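You operate a simulated robot arm through the tools that you are given. There is no shell and no other tool.

You are at the controls of a simulated robot arm. One attempt, no reset.

JOB
Test the socket board's trip with the EXTRA switch on, then reset it.
Fine: press TEST and see LIVE go out; main switch off, trip lever up, main on again, EXTRA switch off.

The check looks at the end state, three seconds after you hand in, the way a careful person would. Anything else that was tipped, shoved, dropped, spilled or broken makes it a failure.

ROBOT AND FRAMES
A 6-joint arm with a two-finger gripper, fixed in place. Base frame: the origin is on the floor under the middle of its stand, x ahead of it, y to its left, z up. Lengths are in mm, angles in rad, forces in N, time in s.
It reaches about 1038 mm from its shoulder. Its first joint turns from -2.897 to 2.897 rad. Payload 1.71 kg.
The tool frame sits at the grasp point between the pads (the TCP): z along the fingers, y along the line on which they close. The tips reach 20 mm beyond it. The gripper opens to 96 mm; its body begins 113 mm behind the TCP.
Orientation is that of the tool frame in the base frame, as a unit quaternion [x, y, z, w]. With the fingers straight down and closing along the base's y, the tool's x points along the base's -x, its y along +y and its z along -z.

CONTROLS
- The arm moves only by the tool move_arm. Its argument "rows" is one flat list of numbers, 7 for each row, row after row: the opening, from 0 (shut) to 1 (fully open), then the shift along the base's x, y, z in mm, then the turn, a rotation vector about the base's x, y, z in rad. In form: [grip, dx, dy, dz, rx, ry, rz, grip, dx, dy, dz, rx, ry, rz, ...]. A call has 1 to 20 rows; each row shifts and turns the commanded pose from where the row before left it. Rows are played at 5 a second. More than 50 mm and 0.15 rad between two rows, or a gripper value outside its range, and nothing of the call is played. Where a pose cannot be reached the arm comes as near as it can. A force on the tool above 70 N (or 10 N above the force at the start of the call, whichever is more), or a blocked arm, ends the call early, and 0.2 s more pass. Each finger travels about 45 mm/s and halts on what it meets, pressing with about 33 N; the grip force reading is that of the motor and also rises with nothing between the fingers. The clock runs only during rows and for 0.2 s after the last one: add rows that do not move to give the fingers time. It gives the time, the measured TCP pose, the force on the tool (base axes), the opening and the grip force at its end, in the units of the frame above (readings bear some noise), with the torque about the TCP (base axes, N m) and any sound that the robot's microphone picked up.
- Cameras (640 x 400 px; columns grow to the right, rows downward): "scene" is fixed at [49.3, -498.8, 1679.2]; the picture's right is [0.50, -0.87, 0.00], its down [-0.54, -0.31, -0.79] and it looks along [0.68, 0.39, -0.62] (base axes); focal length 308 px, centre (320, 200). "wrist" rides on the gripper at [66, 14, -145] in the tool frame; the picture's right is [-0.21, 0.98, 0.00], its down [-0.88, -0.18, -0.45] and it looks along [-0.44, -0.09, 0.90] (tool axes); focal length 275 px, centre (320, 200). There is no depth. A picture from a camera that has moved, and an enlarged one, comes with that camera's place and axes in the base frame and with its lens.
- grab_frame(camera): a new picture of that camera. The clock stands still meanwhile.
- raise_lower(by): moves the trunk up (or, below 0, down) by that many mm; the arm rides with it, the base frame stays. It gives what a move gives, with no picture.
- zoom(camera, box): a new picture of the part [left, top, right, bottom] of that camera's present view, enlarged. The clock stands still meanwhile.
- sign_off(): hands the job in; it is judged then, once.

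Places have to be worked out from the pictures, the camera data and where the tool is seen. Open the gripper and draw the arm clear of the work before you hand the job in, unless the task says otherwise.

The tools are called as name(argument=value, ...) on one line, values as JSON. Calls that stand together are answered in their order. move_arm: Moves the arm, as the interface text tells. Its arguments: {"type":"object","properties":{"rows":{"type":"array","items":{"type":"number"}}},"required":["rows"]} The other tools are called the same way: raise_lower (by) moves the trunk up or down; grab_frame (camera) takes a picture; zoom (camera, box) takes an enlarged picture of a part of a camera's view; sign_off () hands the job in.

At the start:

```text
clock: 0.0
eef_pos: [426.9, 208.2, 1448.1]
tool_rot: [0.001, 1.0, 0.001, -0.001]
force: [-0.5, 0.4, -0.2]
torque: [0.03, 0.02, 0.0]
width: 96.0
grasp_force: 0.1
trunk travel left (down, up): [-300.0, 90.0]
```

scene: 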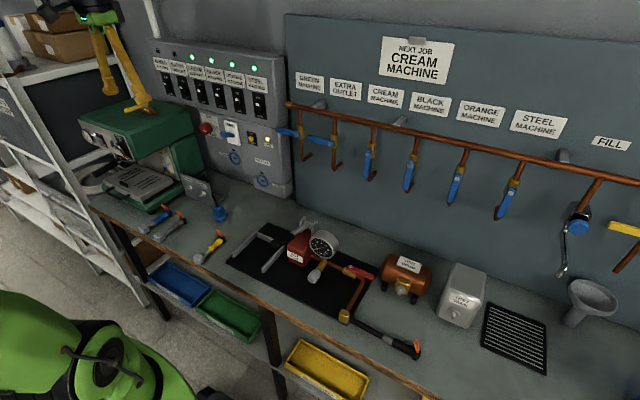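
wrist: 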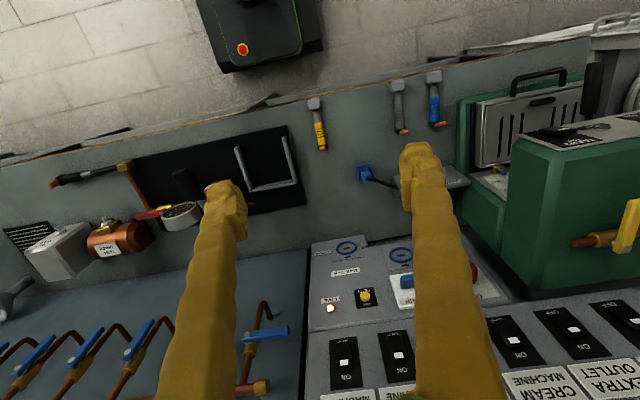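

The first pictures show a switch panel at left of the back wall, with a socket board beneath it. I'll zoom in on the panel to read the labels and switch states.

zoom(camera="scene", box=[140, 30, 300, 130])

zoom(camera="scene", box=[180, 100, 300, 200])

zoom(camera="wrist", box=[300, 220, 500, 345])

```text
4.00 times, centred on (220, 80) of scene
camera zoom: at [49.3, -498.8, 1679.2], right [0.5, -0.87, 0.0], down [-0.54, -0.31, -0.79], along [0.68, 0.39, -0.62], focal length 1231 px, centre (720, 680)
```

zoom: 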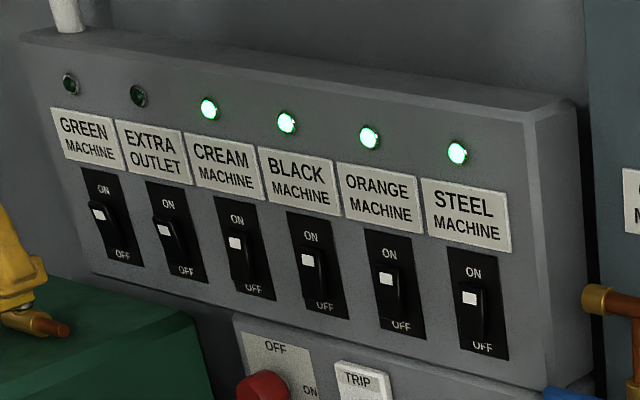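

```text
4.00 times, centred on (240, 150) of scene
camera zoom: at [49.3, -498.8, 1679.2], right [0.5, -0.87, 0.0], down [-0.54, -0.31, -0.79], along [0.68, 0.39, -0.62], focal length 1231 px, centre (640, 400)
```

zoom: 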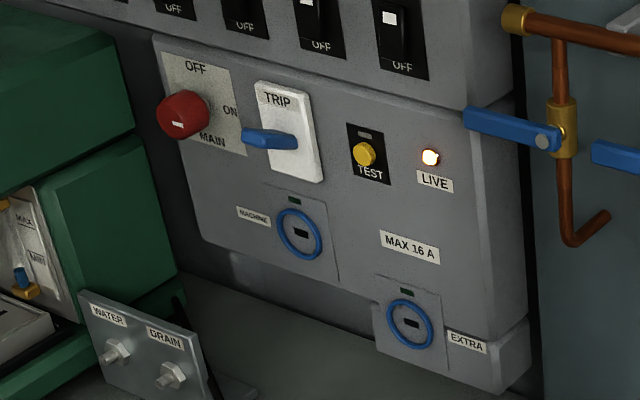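

```text
3.20 times, centred on (400, 282) of wrist
camera zoom: at [360.6, 221.9, 1592.0], right [0.21, 0.98, 0.0], down [0.88, -0.18, 0.44], along [0.43, -0.09, -0.9], focal length 881 px, centre (64, -64)
```

zoom: 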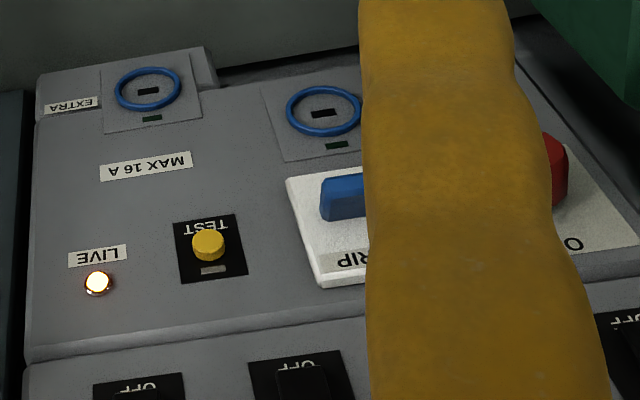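

I'll look closer at the toggles and the main knob to read their states and measure pixel positions.

zoom(camera="scene", box=[148, 45, 212, 85])

zoom(camera="scene", box=[148, 70, 212, 110])

zoom(camera="scene", box=[212, 75, 276, 115])

zoom(camera="scene", box=[196, 110, 260, 150])

zoom(camera="scene", box=[230, 120, 294, 160])

zoom(camera="wrist", box=[320, 290, 480, 390])

zoom(camera="wrist", box=[480, 280, 640, 380])

```text
10.00 times, centred on (180, 65) of scene
camera zoom: at [49.3, -498.8, 1679.2], right [0.5, -0.87, 0.0], down [-0.54, -0.31, -0.79], along [0.68, 0.39, -0.62], focal length 3077 px, centre (1720, 1550)
```

zoom: 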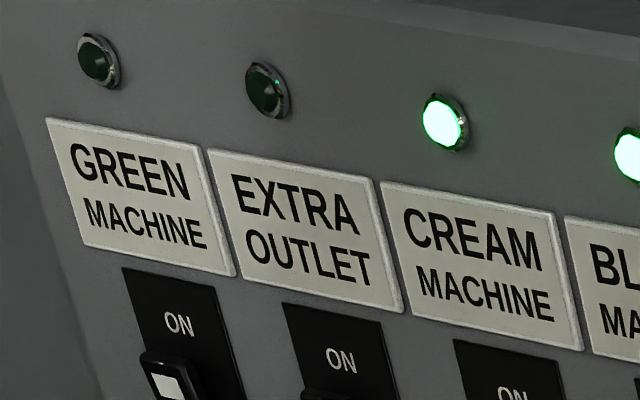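

```text
10.00 times, centred on (180, 90) of scene
camera zoom: at [49.3, -498.8, 1679.2], right [0.5, -0.87, 0.0], down [-0.54, -0.31, -0.79], along [0.68, 0.39, -0.62], focal length 3077 px, centre (1720, 1300)
```

zoom: 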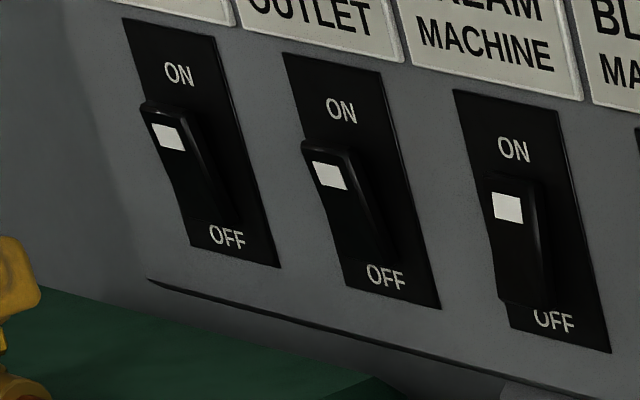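

```text
10.00 times, centred on (244, 95) of scene
camera zoom: at [49.3, -498.8, 1679.2], right [0.5, -0.87, 0.0], down [-0.54, -0.31, -0.79], along [0.68, 0.39, -0.62], focal length 3077 px, centre (1080, 1250)
```

zoom: 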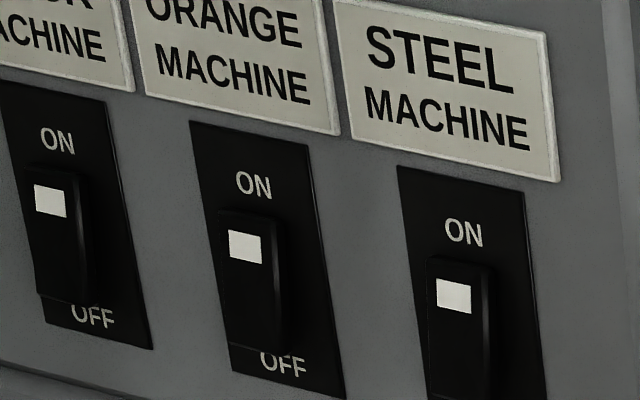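

```text
10.00 times, centred on (228, 130) of scene
camera zoom: at [49.3, -498.8, 1679.2], right [0.5, -0.87, 0.0], down [-0.54, -0.31, -0.79], along [0.68, 0.39, -0.62], focal length 3077 px, centre (1240, 900)
```

zoom: 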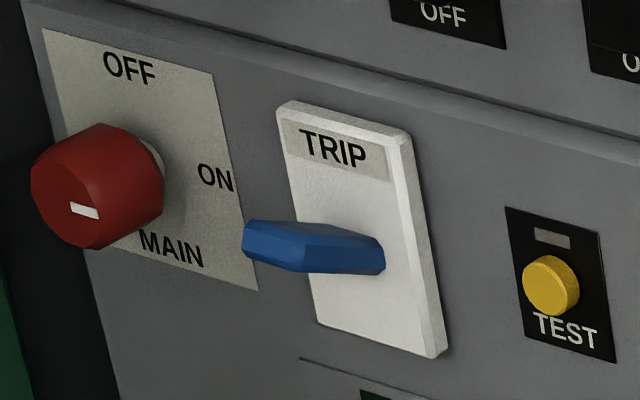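

```text
10.00 times, centred on (262, 140) of scene
camera zoom: at [49.3, -498.8, 1679.2], right [0.5, -0.87, 0.0], down [-0.54, -0.31, -0.79], along [0.68, 0.39, -0.62], focal length 3077 px, centre (900, 800)
```

zoom: 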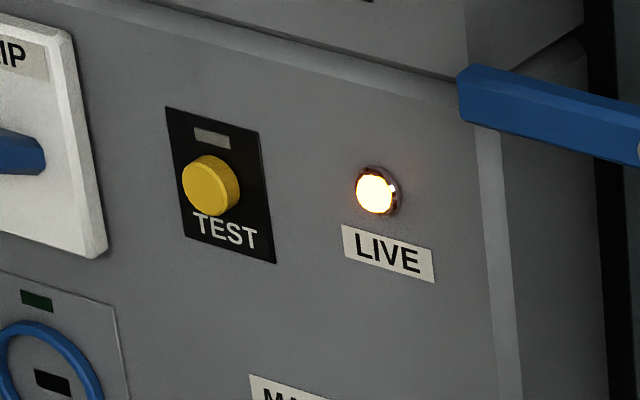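

```text
4.00 times, centred on (400, 340) of wrist
camera zoom: at [360.6, 221.9, 1592.0], right [0.21, 0.98, 0.0], down [0.88, -0.18, 0.44], along [0.43, -0.09, -0.9], focal length 1101 px, centre (0, -360)
```

zoom: 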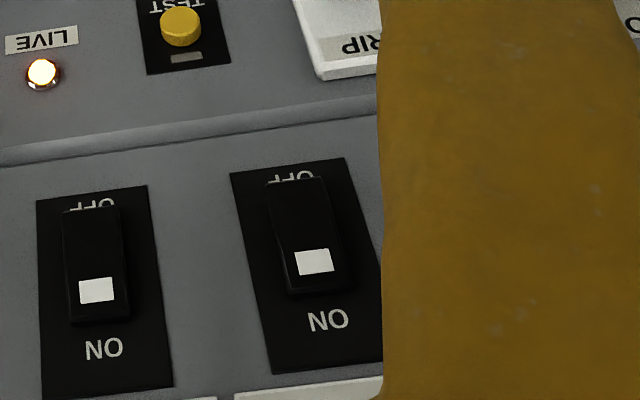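

```text
4.00 times, centred on (560, 330) of wrist
camera zoom: at [360.6, 221.9, 1592.0], right [0.21, 0.98, 0.0], down [0.88, -0.18, 0.44], along [0.43, -0.09, -0.9], focal length 1101 px, centre (-640, -320)
```

zoom: 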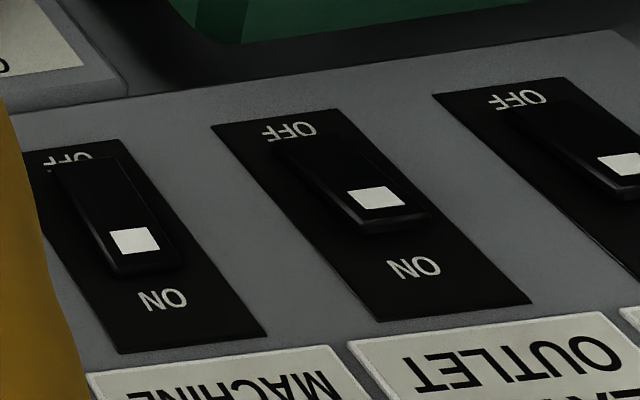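

EXTRA OUTLET is off: its rocker's top end stands out and its lamp is dark. LIVE is lit. Triangulating from both cameras puts the TEST button at about (806, 225, 1164) and the LIVE lamp at about (808, 149, 1180), on a vertical board facing -x. I'll turn the tool to point along +x while backing well clear of the board, then look again.

move_arm(rows=[0.5, 8, 0, -12, 0, -0.1428, 0, 0.5, 8, 0, -12, 0, -0.1428, 0, 0.5, 8, 0, -12, 0, -0.1428, 0, 0.5, 8, 0, -12, 0, -0.1428, 0, 0.5, 8, 0, -12, 0, -0.1428, 0, 0.5, 8, 0, -12, 0, -0.1428, 0, 0.5, 8, 0, -12, 0, -0.1428, 0, 0.5, 8, 0, -12, 0, -0.1428, 0, 0.5, 8, 0, -12, 0, -0.1428, 0, 0.5, 8, 0, -12, 0, -0.1428, 0, 0.5, 8, 0, -12, 0, -0.1428, 0, 0.5, 0, 0, 0, 0, 0, 0])

grab_frame(camera="wrist")

grab_frame(camera="scene")

```text
clock: 2.6
eef_pos: [491.2, 209.4, 1322.2]
tool_rot: [-0.001, 0.701, 0.001, 0.713]
force: [1.5, -0.2, -0.6]
torque: [-0.01, -0.02, -0.02]
width: 47.9
grasp_force: 0.1
trunk travel left (down, up): [-300.0, 90.0]
```

```text
taken
camera wrist: at [346.4, 222.0, 1253.0], right [0.0, 0.98, 0.21], down [-0.46, -0.18, 0.87], along [0.89, -0.09, 0.45], focal length 275 px, centre (320, 200)
```

wrist: 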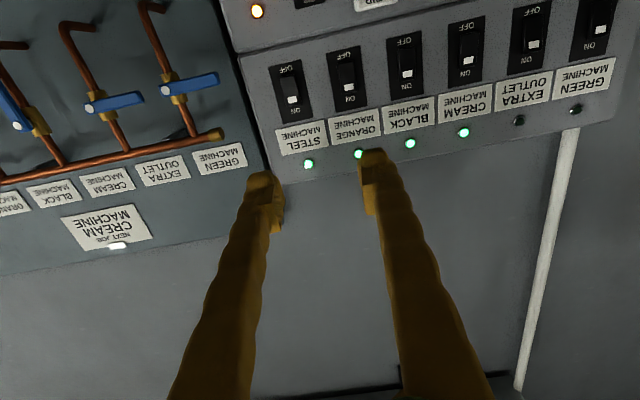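

```text
taken
```

scene: 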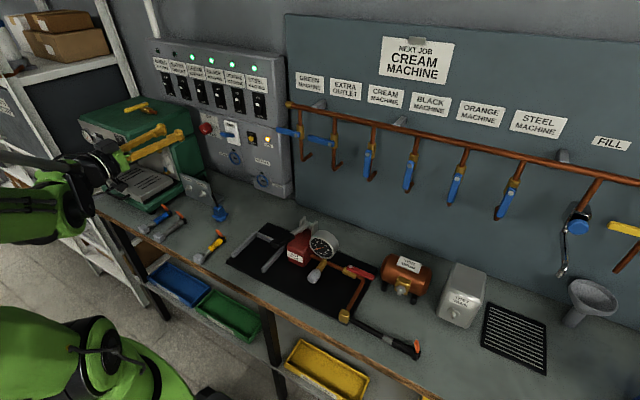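

The tool now points at the panel, though the measured pose trails the commanded one. I'll let it settle with idle rows to see whether that is lag, and zoom in on the switches.

move_arm(rows=[0.5, 0, 0, 0, 0, 0, 0, 0.5, 0, 0, 0, 0, 0, 0, 0.5, 0, 0, 0, 0, 0, 0])

zoom(camera="wrist", box=[440, 0, 640, 125])

zoom(camera="scene", box=[60, 90, 252, 210])

```text
clock: 3.4
eef_pos: [493.4, 207.6, 1321.7]
tool_rot: [-0.001, 0.702, 0.001, 0.712]
force: [0.1, 0.4, -0.2]
torque: [-0.01, -0.01, 0.0]
width: 47.9
grasp_force: 0.1
trunk travel left (down, up): [-300.0, 90.0]
```

```text
3.20 times, centred on (540, 62) of wrist
camera zoom: at [349.1, 221.3, 1252.6], right [0.0, 0.98, 0.21], down [-0.46, -0.19, 0.87], along [0.89, -0.09, 0.45], focal length 881 px, centre (-384, 640)
```

zoom: 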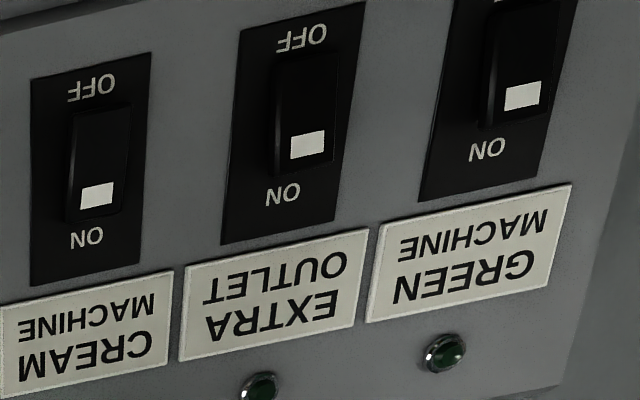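

```text
3.33 times, centred on (156, 150) of scene
camera zoom: at [49.3, -498.8, 1679.2], right [0.5, -0.87, 0.0], down [-0.54, -0.31, -0.79], along [0.68, 0.39, -0.62], focal length 1026 px, centre (867, 367)
```

zoom: 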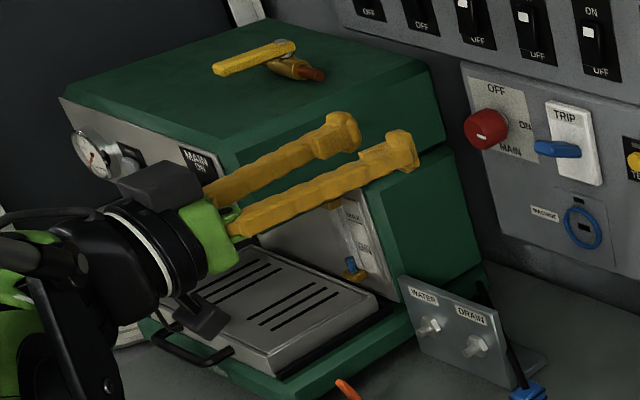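

The EXTRA rocker triangulates to about (811, 530, 1292), above the green machine, whose top seems to be near z 1235. I'd rather reach it with the tool pitched downward. I'll pitch about 45° at a safe place, which also gives a view of the machine and the main knob.

move_arm(rows=[0.5, 0, 5, 8, 0, 0.13, 0, 0.5, 0, 5, 8, 0, 0.13, 0, 0.5, 0, 5, 8, 0, 0.13, 0, 0.5, 0, 5, 8, 0, 0.13, 0, 0.5, 0, 5, 8, 0, 0.13, 0, 0.5, 0, 5, 8, 0, 0.13, 0, 0.5, 0, 0, 0, 0, 0, 0, 0.5, 0, 0, 0, 0, 0, 0])

grab_frame(camera="wrist")

grab_frame(camera="scene")

```text
clock: 5.2
eef_pos: [494.4, 237.2, 1370.6]
tool_rot: [0.0, 0.92, 0.001, 0.392]
force: [0.6, -0.2, 0.4]
torque: [-0.01, 0.08, -0.01]
width: 47.9
grasp_force: 0.1
trunk travel left (down, up): [-300.0, 90.0]
```

```text
taken
camera wrist: at [343.8, 250.3, 1422.6], right [0.14, 0.98, 0.15], down [0.29, -0.19, 0.94], along [0.95, -0.09, -0.31], focal length 275 px, centre (320, 200)
```

wrist: 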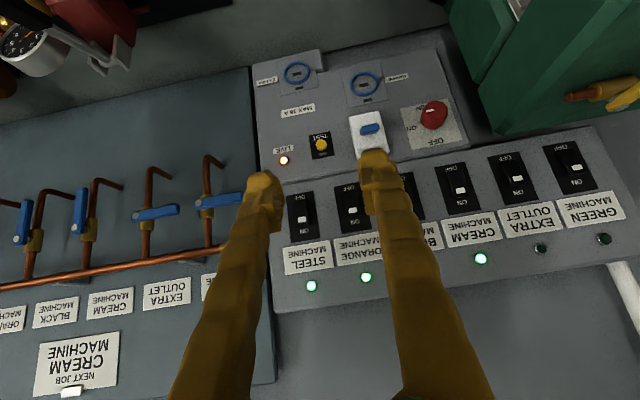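

```text
taken
```

scene: 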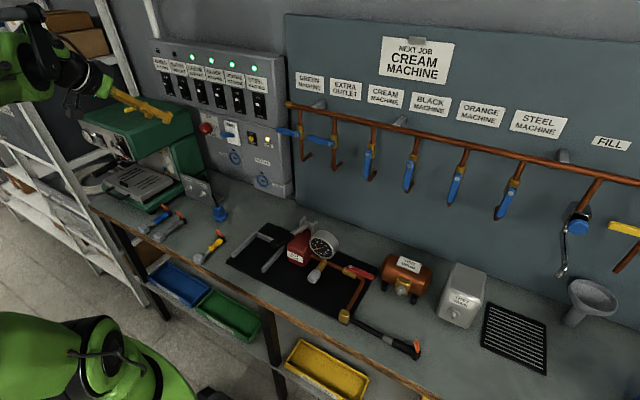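

Good overview: the socket board, knob, lever and machine are all visible in the wrist view. I'll zoom in to measure.

zoom(camera="wrist", box=[240, 50, 400, 150])

zoom(camera="wrist", box=[340, 70, 500, 170])

zoom(camera="wrist", box=[440, 0, 640, 125])

zoom(camera="wrist", box=[480, 130, 640, 230])

zoom(camera="scene", box=[80, 80, 240, 180])

```text
4.00 times, centred on (320, 100) of wrist
camera zoom: at [343.8, 250.3, 1422.6], right [0.14, 0.98, 0.15], down [0.29, -0.19, 0.94], along [0.95, -0.09, -0.31], focal length 1101 px, centre (320, 600)
```

zoom: 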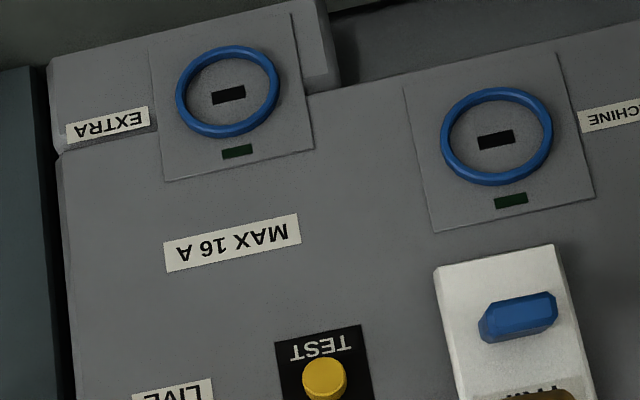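

```text
4.00 times, centred on (420, 120) of wrist
camera zoom: at [343.8, 250.3, 1422.6], right [0.14, 0.98, 0.15], down [0.29, -0.19, 0.94], along [0.95, -0.09, -0.31], focal length 1101 px, centre (-80, 520)
```

zoom: 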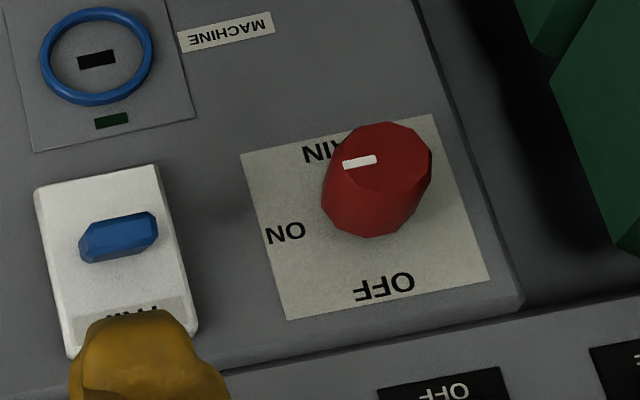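

```text
3.20 times, centred on (540, 62) of wrist
camera zoom: at [343.8, 250.3, 1422.6], right [0.14, 0.98, 0.15], down [0.29, -0.19, 0.94], along [0.95, -0.09, -0.31], focal length 881 px, centre (-384, 640)
```

zoom: 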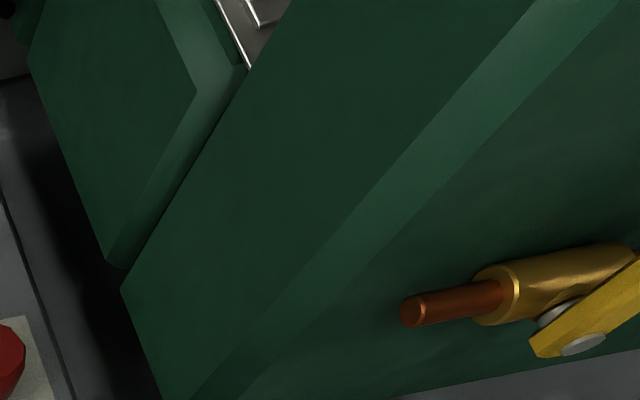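

```text
4.00 times, centred on (560, 180) of wrist
camera zoom: at [343.8, 250.3, 1422.6], right [0.14, 0.98, 0.15], down [0.29, -0.19, 0.94], along [0.95, -0.09, -0.31], focal length 1101 px, centre (-640, 280)
```

zoom: 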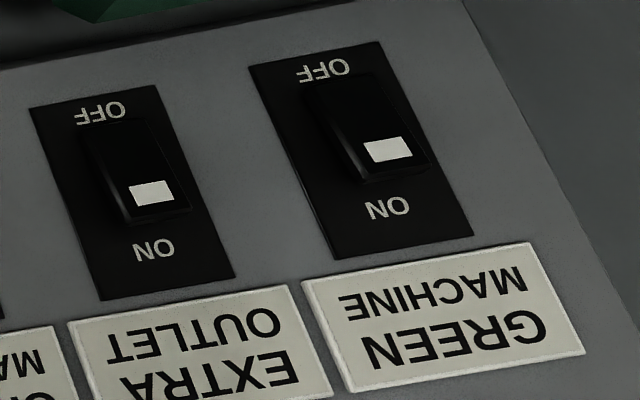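

```text
4.00 times, centred on (160, 130) of scene
camera zoom: at [49.3, -498.8, 1679.2], right [0.5, -0.87, 0.0], down [-0.54, -0.31, -0.79], along [0.68, 0.39, -0.62], focal length 1231 px, centre (960, 480)
```

zoom: 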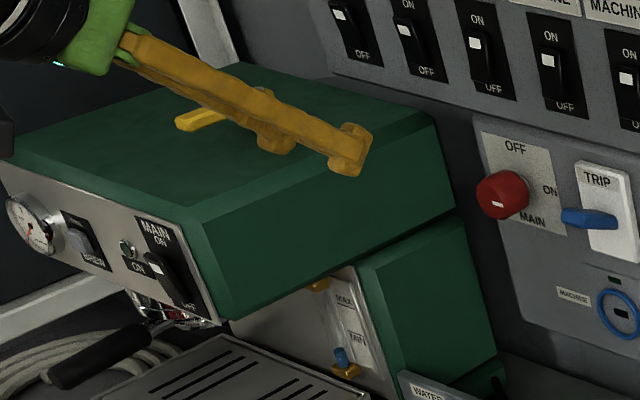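

Triangulated positions:
- Knob face at about (767, 429, 1167), radius about 18.
- Lever tip at about (760, 313, 1179), pointing out and up.
- Machine side face at y about 520, top at about z 1228.
- EXTRA rocker centre at about (811, 529, 1294).

I'll shut the gripper and move to a point in front of the EXTRA rocker's upper half, keeping the 44° pitch.

move_arm(rows=[0, 0, 0, 0, 0, 0, 0, 0, 10, 20, 0, 0, 0, 0, 0, 20, 27, -3, 0, 0, 0, 0, 20, 27, -4, 0, 0, 0, 0, 20, 27, -4, 0, 0, 0, 0, 20, 27, -4, 0, 0, 0, 0, 20, 27, -4, 0, 0, 0, 0, 20, 27, -4, 0, 0, 0, 0, 20, 27, -4, 0, 0, 0, 0, 20, 27, -4, 0, 0, 0, 0, 20, 28, -4, 0, 0, 0, 0, 20, 28, -4, 0, 0, 0, 0, 15, 0, -6, 0, 0, 0, 0, 0, 0, 0, 0, 0, 0, 0, 0, 0, 0, 0, 0, 0])

grab_frame(camera="wrist")

zoom(camera="scene", box=[60, 20, 252, 140])

```text
clock: 8.4
eef_pos: [720.5, 529.2, 1323.5]
tool_rot: [0.0, 0.92, 0.0, 0.392]
force: [-0.9, -0.3, -0.4]
torque: [-0.01, 0.01, 0.02]
width: 0.1
grasp_force: 29.7
trunk travel left (down, up): [-300.0, 90.0]
```

```text
taken
camera wrist: at [568.9, 542.6, 1377.2], right [0.14, 0.98, 0.15], down [0.29, -0.18, 0.94], along [0.95, -0.09, -0.31], focal length 275 px, centre (320, 200)
```

wrist: 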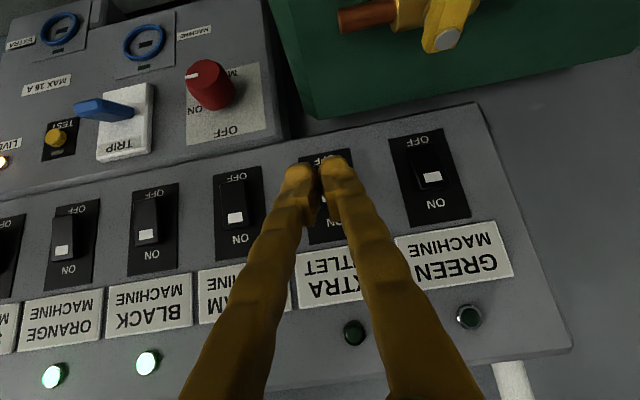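

```text
3.33 times, centred on (156, 80) of scene
camera zoom: at [49.3, -498.8, 1679.2], right [0.5, -0.87, 0.0], down [-0.54, -0.31, -0.79], along [0.68, 0.39, -0.62], focal length 1026 px, centre (867, 600)
```

zoom: 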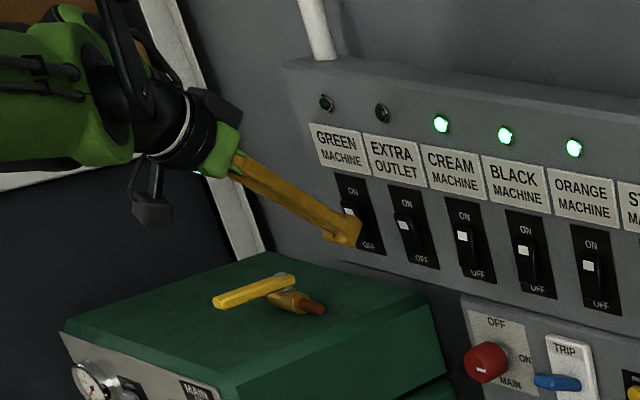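

The closed tips line up with the EXTRA rocker: the wrist view shows it directly behind them, and projecting my estimate agrees. I'll go in slowly on its upper half and watch the force.

move_arm(rows=[0, 15, 0, -5, 0, 0, 0, 0, 12, 0, 0, 0, 0, 0, 0, 10, 0, 0, 0, 0, 0, 0, 5, 0, 0, 0, 0, 0, 0, 4, 0, 0, 0, 0, 0, 0, 4, 0, 0, 0, 0, 0, 0, 0, 0, 0, 0, 0, 0])

grab_frame(camera="wrist")

zoom(camera="scene", box=[132, 40, 228, 100])

```text
clock: 10.0
eef_pos: [768.7, 530.0, 1320.1]
tool_rot: [0.0, 0.921, 0.0, 0.391]
force: [0.0, 0.6, 0.2]
torque: [0.01, -0.02, 0.03]
width: 0.3
grasp_force: 29.8
trunk travel left (down, up): [-300.0, 90.0]
```

```text
taken
camera wrist: at [618.3, 543.2, 1372.1], right [0.14, 0.98, 0.15], down [0.29, -0.18, 0.94], along [0.95, -0.09, -0.31], focal length 275 px, centre (320, 200)
```

wrist: 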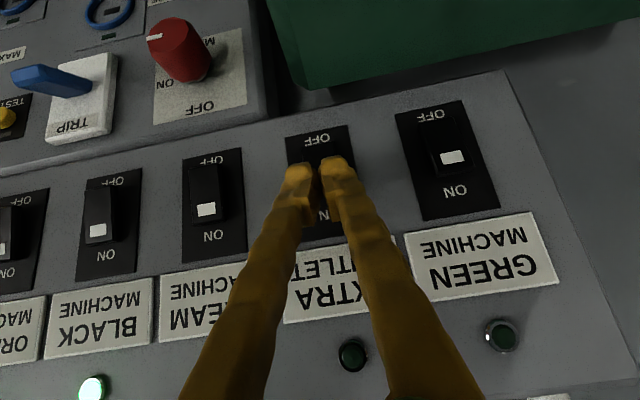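

```text
6.67 times, centred on (180, 70) of scene
camera zoom: at [49.3, -498.8, 1679.2], right [0.5, -0.87, 0.0], down [-0.54, -0.31, -0.79], along [0.68, 0.39, -0.62], focal length 2051 px, centre (1253, 1067)
```

zoom: 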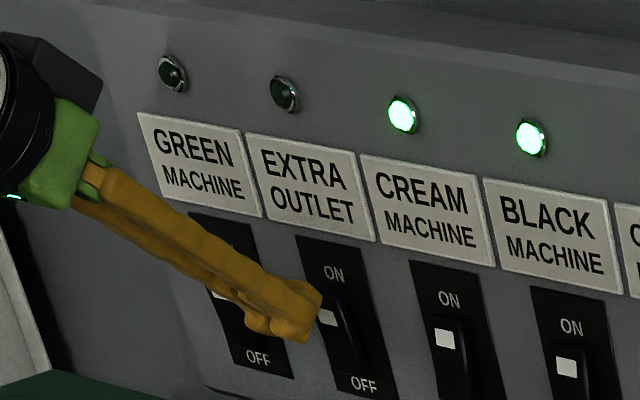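

No contact yet; the tips sit just in front of the rocker's marked upper end. I'll continue in 3–4 mm steps.

move_arm(rows=[0, 4, 0, 0, 0, 0, 0, 0, 3, 0, 0, 0, 0, 0, 0, 3, 0, 0, 0, 0, 0, 0, 3, 0, 0, 0, 0, 0, 0, 0, 0, 0, 0, 0, 0])

zoom(camera="scene", box=[132, 40, 228, 100])

```text
clock: 11.2
eef_pos: [782.0, 531.2, 1321.0]
tool_rot: [0.001, 0.92, 0.0, 0.391]
force: [-2.5, -0.3, 1.4]
torque: [-0.06, -0.03, -0.01]
width: 5.9
grasp_force: 29.6
trunk travel left (down, up): [-300.0, 90.0]
```

```text
6.67 times, centred on (180, 70) of scene
camera zoom: at [49.3, -498.8, 1679.2], right [0.5, -0.87, 0.0], down [-0.54, -0.31, -0.79], along [0.68, 0.39, -0.62], focal length 2051 px, centre (1253, 1067)
```

zoom: 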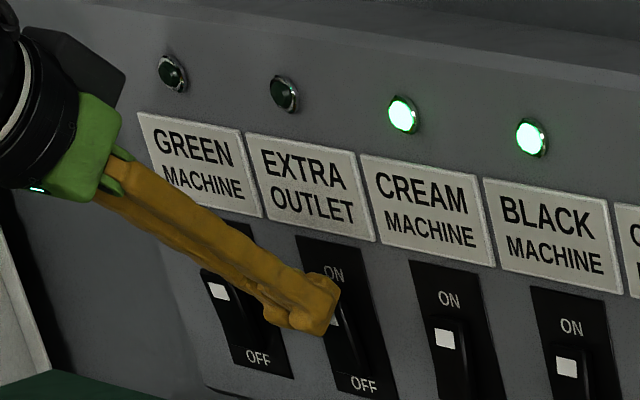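

Light contact (-2.5 N) at TCP x=782. I'll push a little further and watch whether the EXTRA lamp lights.

move_arm(rows=[0, 3, 0, -1, 0, 0, 0, 0, 3, 0, -1, 0, 0, 0, 0, 0, 0, 0, 0, 0, 0])

zoom(camera="scene", box=[132, 40, 228, 100])

grab_frame(camera="wrist")

```text
clock: 12.0
eef_pos: [786.3, 531.1, 1318.2]
tool_rot: [0.0, 0.92, 0.0, 0.392]
force: [-8.5, -1.8, -0.2]
torque: [0.01, 0.07, -0.03]
width: 5.9
grasp_force: 29.4
trunk travel left (down, up): [-300.0, 90.0]
```

```text
6.67 times, centred on (180, 70) of scene
camera zoom: at [49.3, -498.8, 1679.2], right [0.5, -0.87, 0.0], down [-0.54, -0.31, -0.79], along [0.68, 0.39, -0.62], focal length 2051 px, centre (1253, 1067)
```

zoom: 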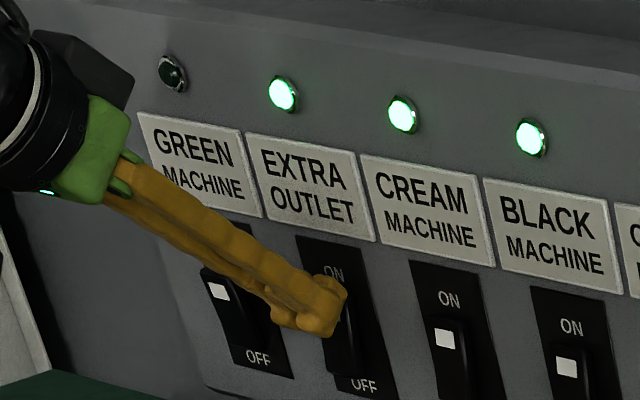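

```text
taken
camera wrist: at [635.6, 544.2, 1369.9], right [0.14, 0.98, 0.15], down [0.29, -0.18, 0.94], along [0.95, -0.09, -0.31], focal length 275 px, centre (320, 200)
```

wrist: 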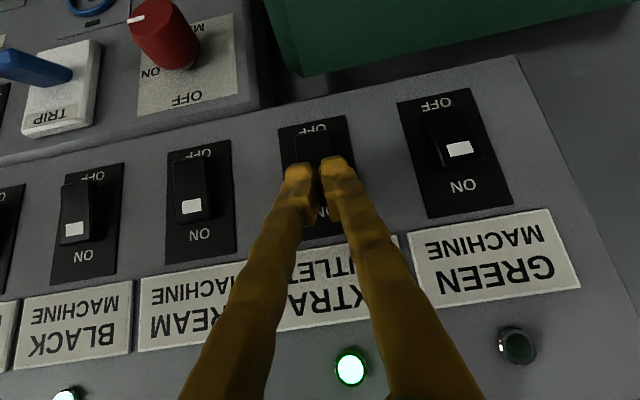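

The EXTRA lamp is now lit. I'll back straight off and check that it stays on.

move_arm(rows=[0, -5, 0, 0, 0, 0, 0, 0, -15, 0, 2, 0, 0, 0, 0, -30, 0, 5, 0, 0, 0, 0, -40, 0, 5, 0, 0, 0, 0, -40, -10, 5, 0, 0, 0, 0, 0, 0, 0, 0, 0, 0])

zoom(camera="scene", box=[140, 40, 300, 140])

grab_frame(camera="wrist")

```text
clock: 13.4
eef_pos: [654.0, 518.8, 1334.3]
tool_rot: [0.0, 0.92, 0.001, 0.392]
force: [-0.7, 0.1, 0.1]
torque: [0.06, -0.02, 0.03]
width: 0.2
grasp_force: 29.6
trunk travel left (down, up): [-300.0, 90.0]
```

```text
4.00 times, centred on (220, 90) of scene
camera zoom: at [49.3, -498.8, 1679.2], right [0.5, -0.87, 0.0], down [-0.54, -0.31, -0.79], along [0.68, 0.39, -0.62], focal length 1231 px, centre (720, 640)
```

zoom: 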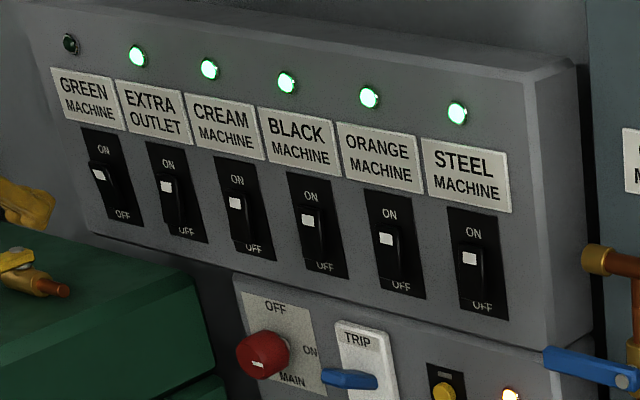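

```text
taken
camera wrist: at [503.9, 532.2, 1386.8], right [0.14, 0.98, 0.15], down [0.29, -0.19, 0.94], along [0.95, -0.09, -0.31], focal length 275 px, centre (320, 200)
```

wrist: 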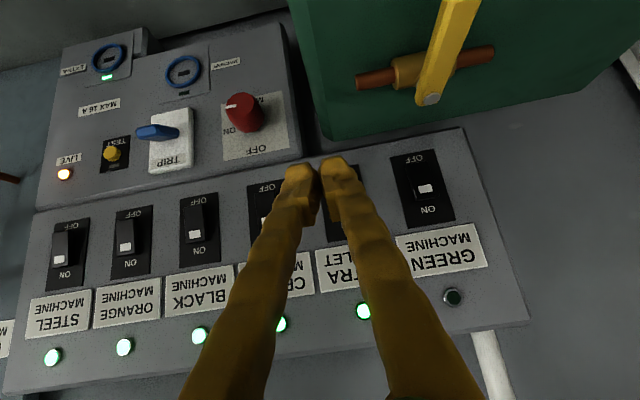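

EXTRA stays on: its lamp is lit and the EXTRA socket's lamp is green too. Next I'll move right to in front of TEST while levelling the tool to horizontal.

move_arm(rows=[0, -15, -37, 0, 0, 0, 0, 0, -10, -37, -5, 0, 0, 0, 0, -5, -37, -20, 0, -0.1275, 0, 0, 0, -37, -20, 0, -0.1275, 0, 0, 0, -37, -25, 0, -0.1275, 0, 0, 0, -37, -25, 0, -0.1275, 0, 0, 0, -37, -25, 0, -0.1275, 0, 0, 10, -35, -25, 0, -0.1275, 0, 0, 20, 0, -20, 0, 0, 0, 0, 0, 0, 0, 0, 0, 0, 0, 0, 0, 0, 0, 0, 0])

grab_frame(camera="wrist")

grab_frame(camera="scene")

```text
clock: 15.8
eef_pos: [657.1, 226.1, 1169.4]
tool_rot: [0.0, 0.707, 0.0, 0.707]
force: [-0.6, 0.2, 0.8]
torque: [0.01, 0.03, -0.01]
width: 0.2
grasp_force: 29.3
trunk travel left (down, up): [-300.0, 90.0]
```

```text
taken
camera wrist: at [511.1, 239.9, 1102.2], right [0.0, 0.98, 0.21], down [-0.44, -0.18, 0.88], along [0.9, -0.09, 0.43], focal length 275 px, centre (320, 200)
```

wrist: 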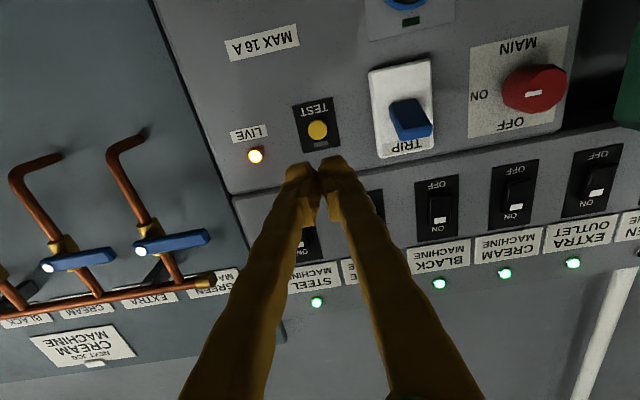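

```text
taken
```

scene: 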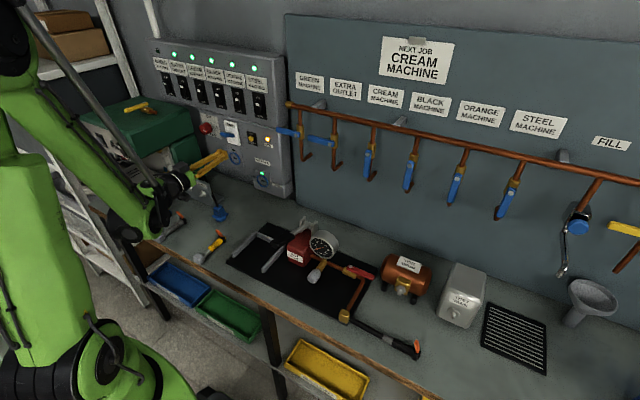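

This view again puts TEST at (806, 225, 1164), so the estimates are consistent. I'll advance along +x to just short of contact.

move_arm(rows=[0, 20, -1, -5, 0, 0, 0, 0, 25, 0, 0, 0, 0, 0, 0, 25, 0, 0, 0, 0, 0, 0, 20, 0, 0, 0, 0, 0, 0, 15, 0, 0, 0, 0, 0, 0, 10, 0, 0, 0, 0, 0, 0, 5, 0, 0, 0, 0, 0, 0, 0, 0, 0, 0, 0, 0])

grab_frame(camera="wrist")

zoom(camera="scene", box=[196, 100, 292, 160])

```text
clock: 17.6
eef_pos: [777.0, 225.7, 1164.5]
tool_rot: [0.0, 0.708, 0.0, 0.706]
force: [0.0, -0.7, 0.4]
torque: [-0.02, 0.02, -0.03]
width: 0.2
grasp_force: 28.8
trunk travel left (down, up): [-300.0, 90.0]
```

```text
taken
camera wrist: at [631.7, 238.4, 1097.9], right [0.0, 0.98, 0.21], down [-0.44, -0.18, 0.88], along [0.9, -0.09, 0.43], focal length 275 px, centre (320, 200)
```

wrist: 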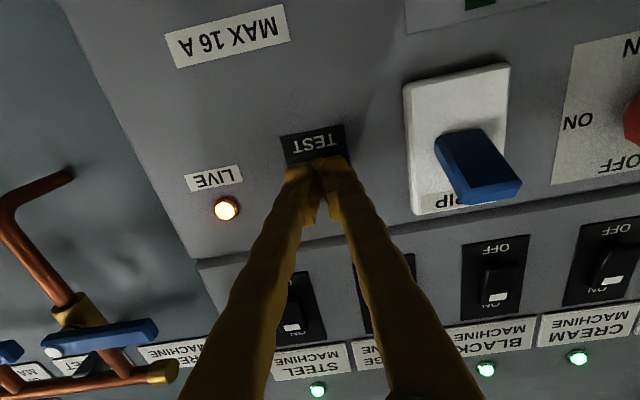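

```text
6.67 times, centred on (244, 130) of scene
camera zoom: at [49.3, -498.8, 1679.2], right [0.5, -0.87, 0.0], down [-0.54, -0.31, -0.79], along [0.68, 0.39, -0.62], focal length 2051 px, centre (827, 667)
```

zoom: 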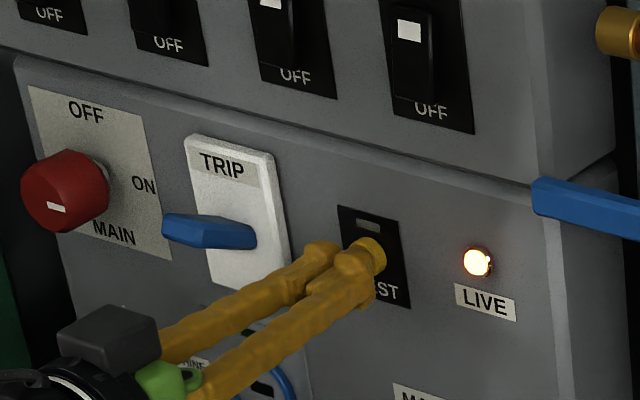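

The tips are just in front of the yellow button and LIVE is still lit. I'll press in 3 mm steps.

move_arm(rows=[0, 3, 0, 0, 0, 0, 0, 0, 3, 0, 0, 0, 0, 0, 0, 3, 0, 0, 0, 0, 0, 0, 3, 0, 0, 0, 0, 0, 0, 0, 0, 0, 0, 0, 0])

zoom(camera="scene", box=[196, 100, 292, 160])

```text
clock: 18.8
eef_pos: [789.0, 225.1, 1164.4]
tool_rot: [0.0, 0.708, 0.0, 0.706]
force: [-2.2, 0.1, 0.5]
torque: [0.0, -0.01, 0.0]
width: 6.0
grasp_force: 29.1
trunk travel left (down, up): [-300.0, 90.0]
heard: click
```

```text
6.67 times, centred on (244, 130) of scene
camera zoom: at [49.3, -498.8, 1679.2], right [0.5, -0.87, 0.0], down [-0.54, -0.31, -0.79], along [0.68, 0.39, -0.62], focal length 2051 px, centre (827, 667)
```

zoom: 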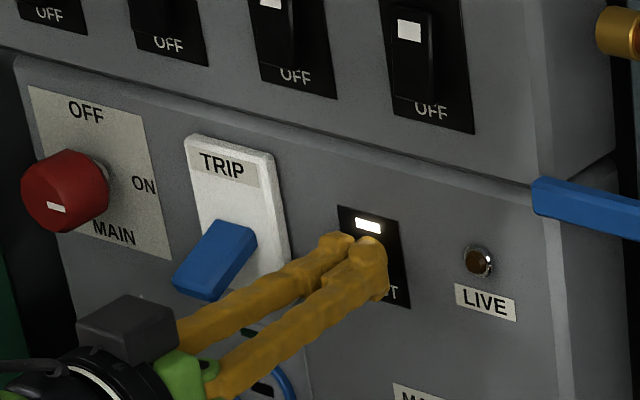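

Click heard, LIVE is out and the lever has dropped: the trip works. I'll back off and inspect the board.

move_arm(rows=[0, -5, 0, 0, 0, 0, 0, 0, -20, 0, 0, 0, 0, 0, 0, -35, 0, 0, 0, 0, 0, 0, -40, 0, 0, 0, 0, 0, 0, -40, 0, 0, 0, 0, 0, 0, 0, 0, 0, 0, 0, 0])

grab_frame(camera="wrist")

zoom(camera="scene", box=[148, 40, 308, 140])

zoom(camera="scene", box=[180, 100, 300, 200])

zoom(camera="scene", box=[196, 110, 260, 150])

```text
clock: 20.2
eef_pos: [648.7, 225.0, 1163.8]
tool_rot: [-0.001, 0.707, 0.002, 0.707]
force: [0.0, -0.4, -0.4]
torque: [-0.04, 0.0, 0.04]
width: 0.0
grasp_force: 29.5
trunk travel left (down, up): [-300.0, 90.0]
```

```text
taken
camera wrist: at [503.8, 237.9, 1097.3], right [0.0, 0.98, 0.21], down [-0.44, -0.18, 0.88], along [0.9, -0.09, 0.43], focal length 275 px, centre (320, 200)
```

wrist: 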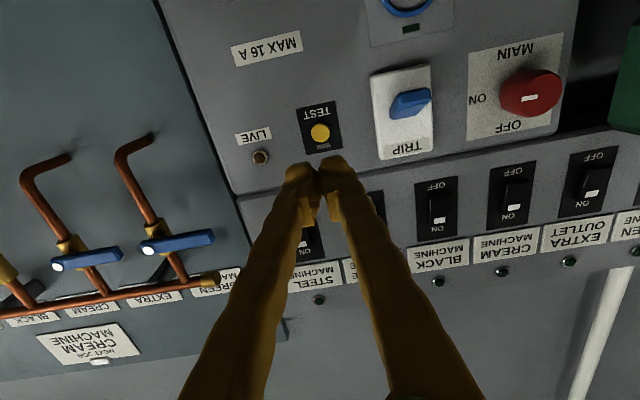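

```text
4.00 times, centred on (228, 90) of scene
camera zoom: at [49.3, -498.8, 1679.2], right [0.5, -0.87, 0.0], down [-0.54, -0.31, -0.79], along [0.68, 0.39, -0.62], focal length 1231 px, centre (688, 640)
```

zoom: 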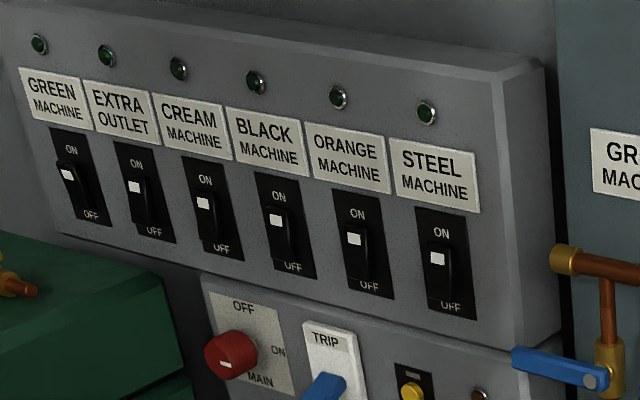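

```text
4.00 times, centred on (240, 150) of scene
camera zoom: at [49.3, -498.8, 1679.2], right [0.5, -0.87, 0.0], down [-0.54, -0.31, -0.79], along [0.68, 0.39, -0.62], focal length 1231 px, centre (640, 400)
```

zoom: 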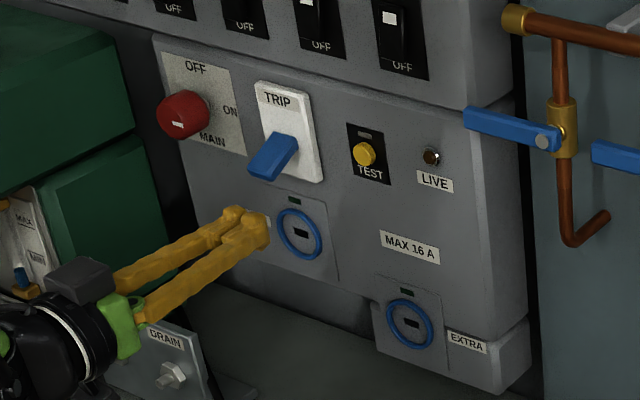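

```text
10.00 times, centred on (228, 130) of scene
camera zoom: at [49.3, -498.8, 1679.2], right [0.5, -0.87, 0.0], down [-0.54, -0.31, -0.79], along [0.68, 0.39, -0.62], focal length 3077 px, centre (1240, 900)
```

zoom: 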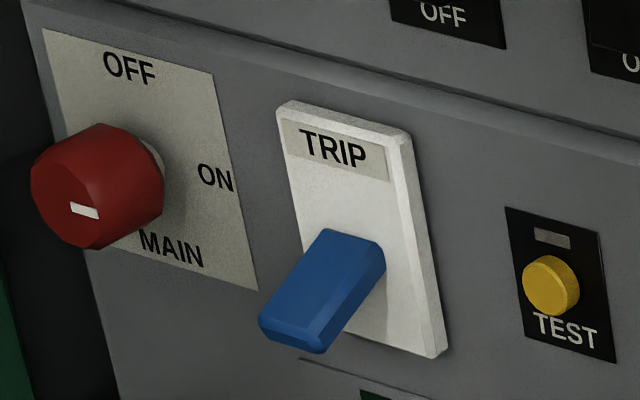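

With the trip confirmed and all supply lamps dark, MAIN comes next. I'll zoom in on the knob with the wrist camera to refine its centre.

zoom(camera="wrist", box=[460, 30, 620, 130])

zoom(camera="wrist", box=[340, 50, 500, 150])

```text
4.00 times, centred on (540, 80) of wrist
camera zoom: at [503.8, 237.9, 1097.3], right [0.0, 0.98, 0.21], down [-0.44, -0.18, 0.88], along [0.9, -0.09, 0.43], focal length 1101 px, centre (-560, 680)
```

zoom: 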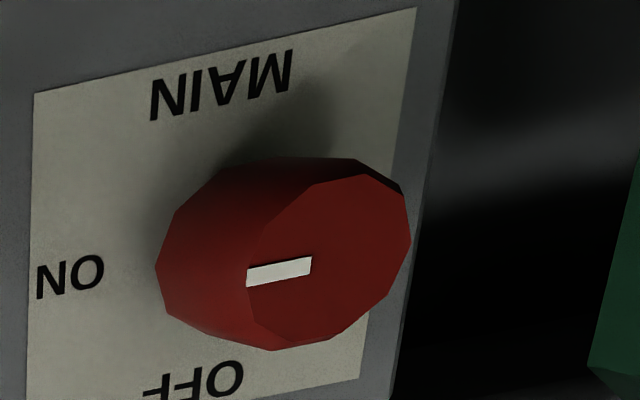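

```text
4.00 times, centred on (420, 100) of wrist
camera zoom: at [503.8, 237.9, 1097.3], right [0.0, 0.98, 0.21], down [-0.44, -0.18, 0.88], along [0.9, -0.09, 0.43], focal length 1101 px, centre (-80, 600)
```

zoom: 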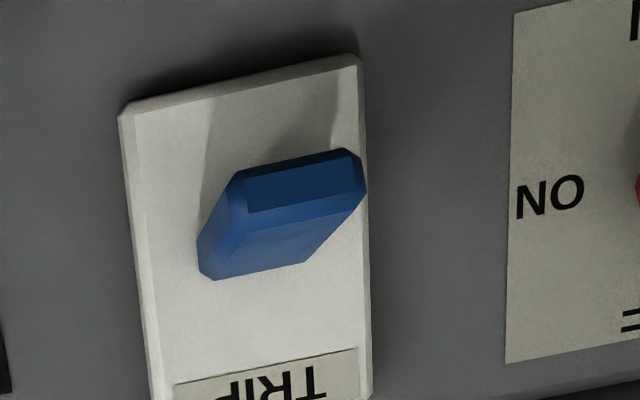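

The knob refines to centre (766, 428, 1165.5), diameter about 39. I'll open to about 67 mm and move to a point in front of it, then check clearance to the green machine.

move_arm(rows=[0.7, -10, 20, 0, 0, 0, 0, 0.7, -10, 35, 0, 0, 0, 0, 0.7, 0, 35, 0, 0, 0, 0, 0.7, 0, 38, 0, 0, 0, 0, 0.7, 0, 40, 1, 0, 0, 0, 0.7, 0, 35, 1, 0, 0, 0, 0.7, 0, 0, 0, 0, 0, 0, 0.7, 0, 0, 0, 0, 0, 0])

grab_frame(camera="wrist")

grab_frame(camera="scene")

zoom(camera="scene", box=[80, 80, 272, 200])

```text
clock: 22.0
eef_pos: [630.5, 426.4, 1164.9]
tool_rot: [0.0, 0.708, 0.0, 0.706]
force: [-0.2, 0.5, -0.7]
torque: [-0.02, 0.0, 0.0]
width: 67.1
grasp_force: 0.1
trunk travel left (down, up): [-300.0, 90.0]
```

```text
taken
camera wrist: at [485.1, 440.0, 1098.8], right [0.0, 0.98, 0.21], down [-0.44, -0.18, 0.88], along [0.9, -0.09, 0.43], focal length 275 px, centre (320, 200)
```

wrist: 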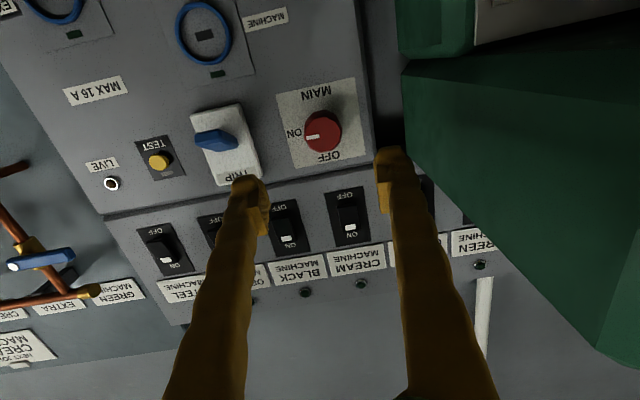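

```text
taken
```

scene: 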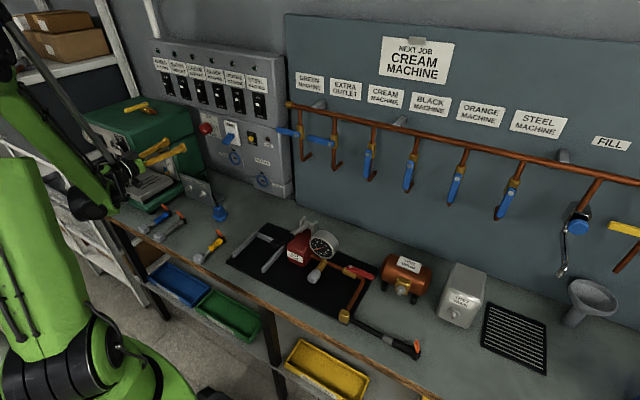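

```text
3.33 times, centred on (176, 140) of scene
camera zoom: at [49.3, -498.8, 1679.2], right [0.5, -0.87, 0.0], down [-0.54, -0.31, -0.79], along [0.68, 0.39, -0.62], focal length 1026 px, centre (800, 400)
```

zoom: 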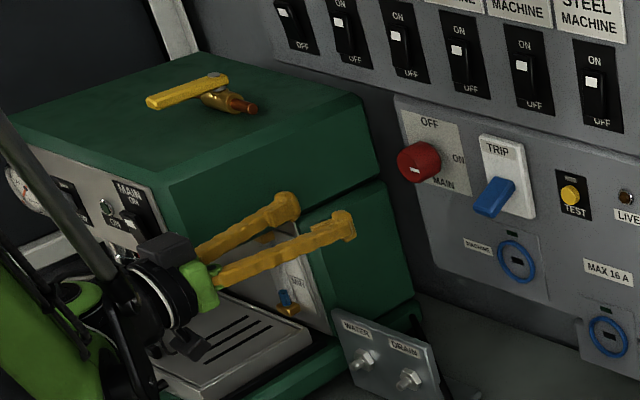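

The gripper sits in front of the knob with about 45 mm clear of the machine's side. I'll zoom in to check alignment before advancing.

zoom(camera="wrist", box=[240, 70, 400, 170])

```text
4.00 times, centred on (320, 120) of wrist
camera zoom: at [485.1, 440.0, 1098.8], right [0.0, 0.98, 0.21], down [-0.44, -0.18, 0.88], along [0.9, -0.09, 0.43], focal length 1101 px, centre (320, 520)
```

zoom: 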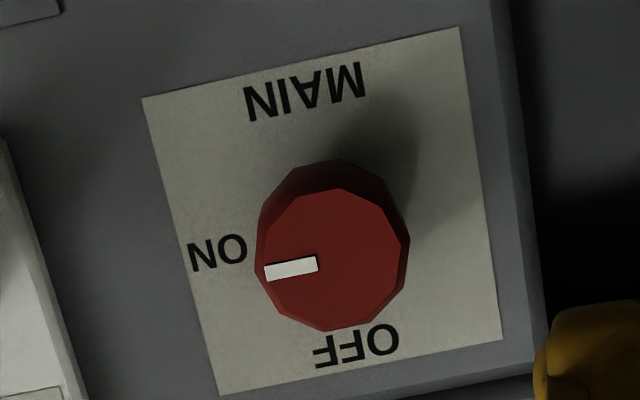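

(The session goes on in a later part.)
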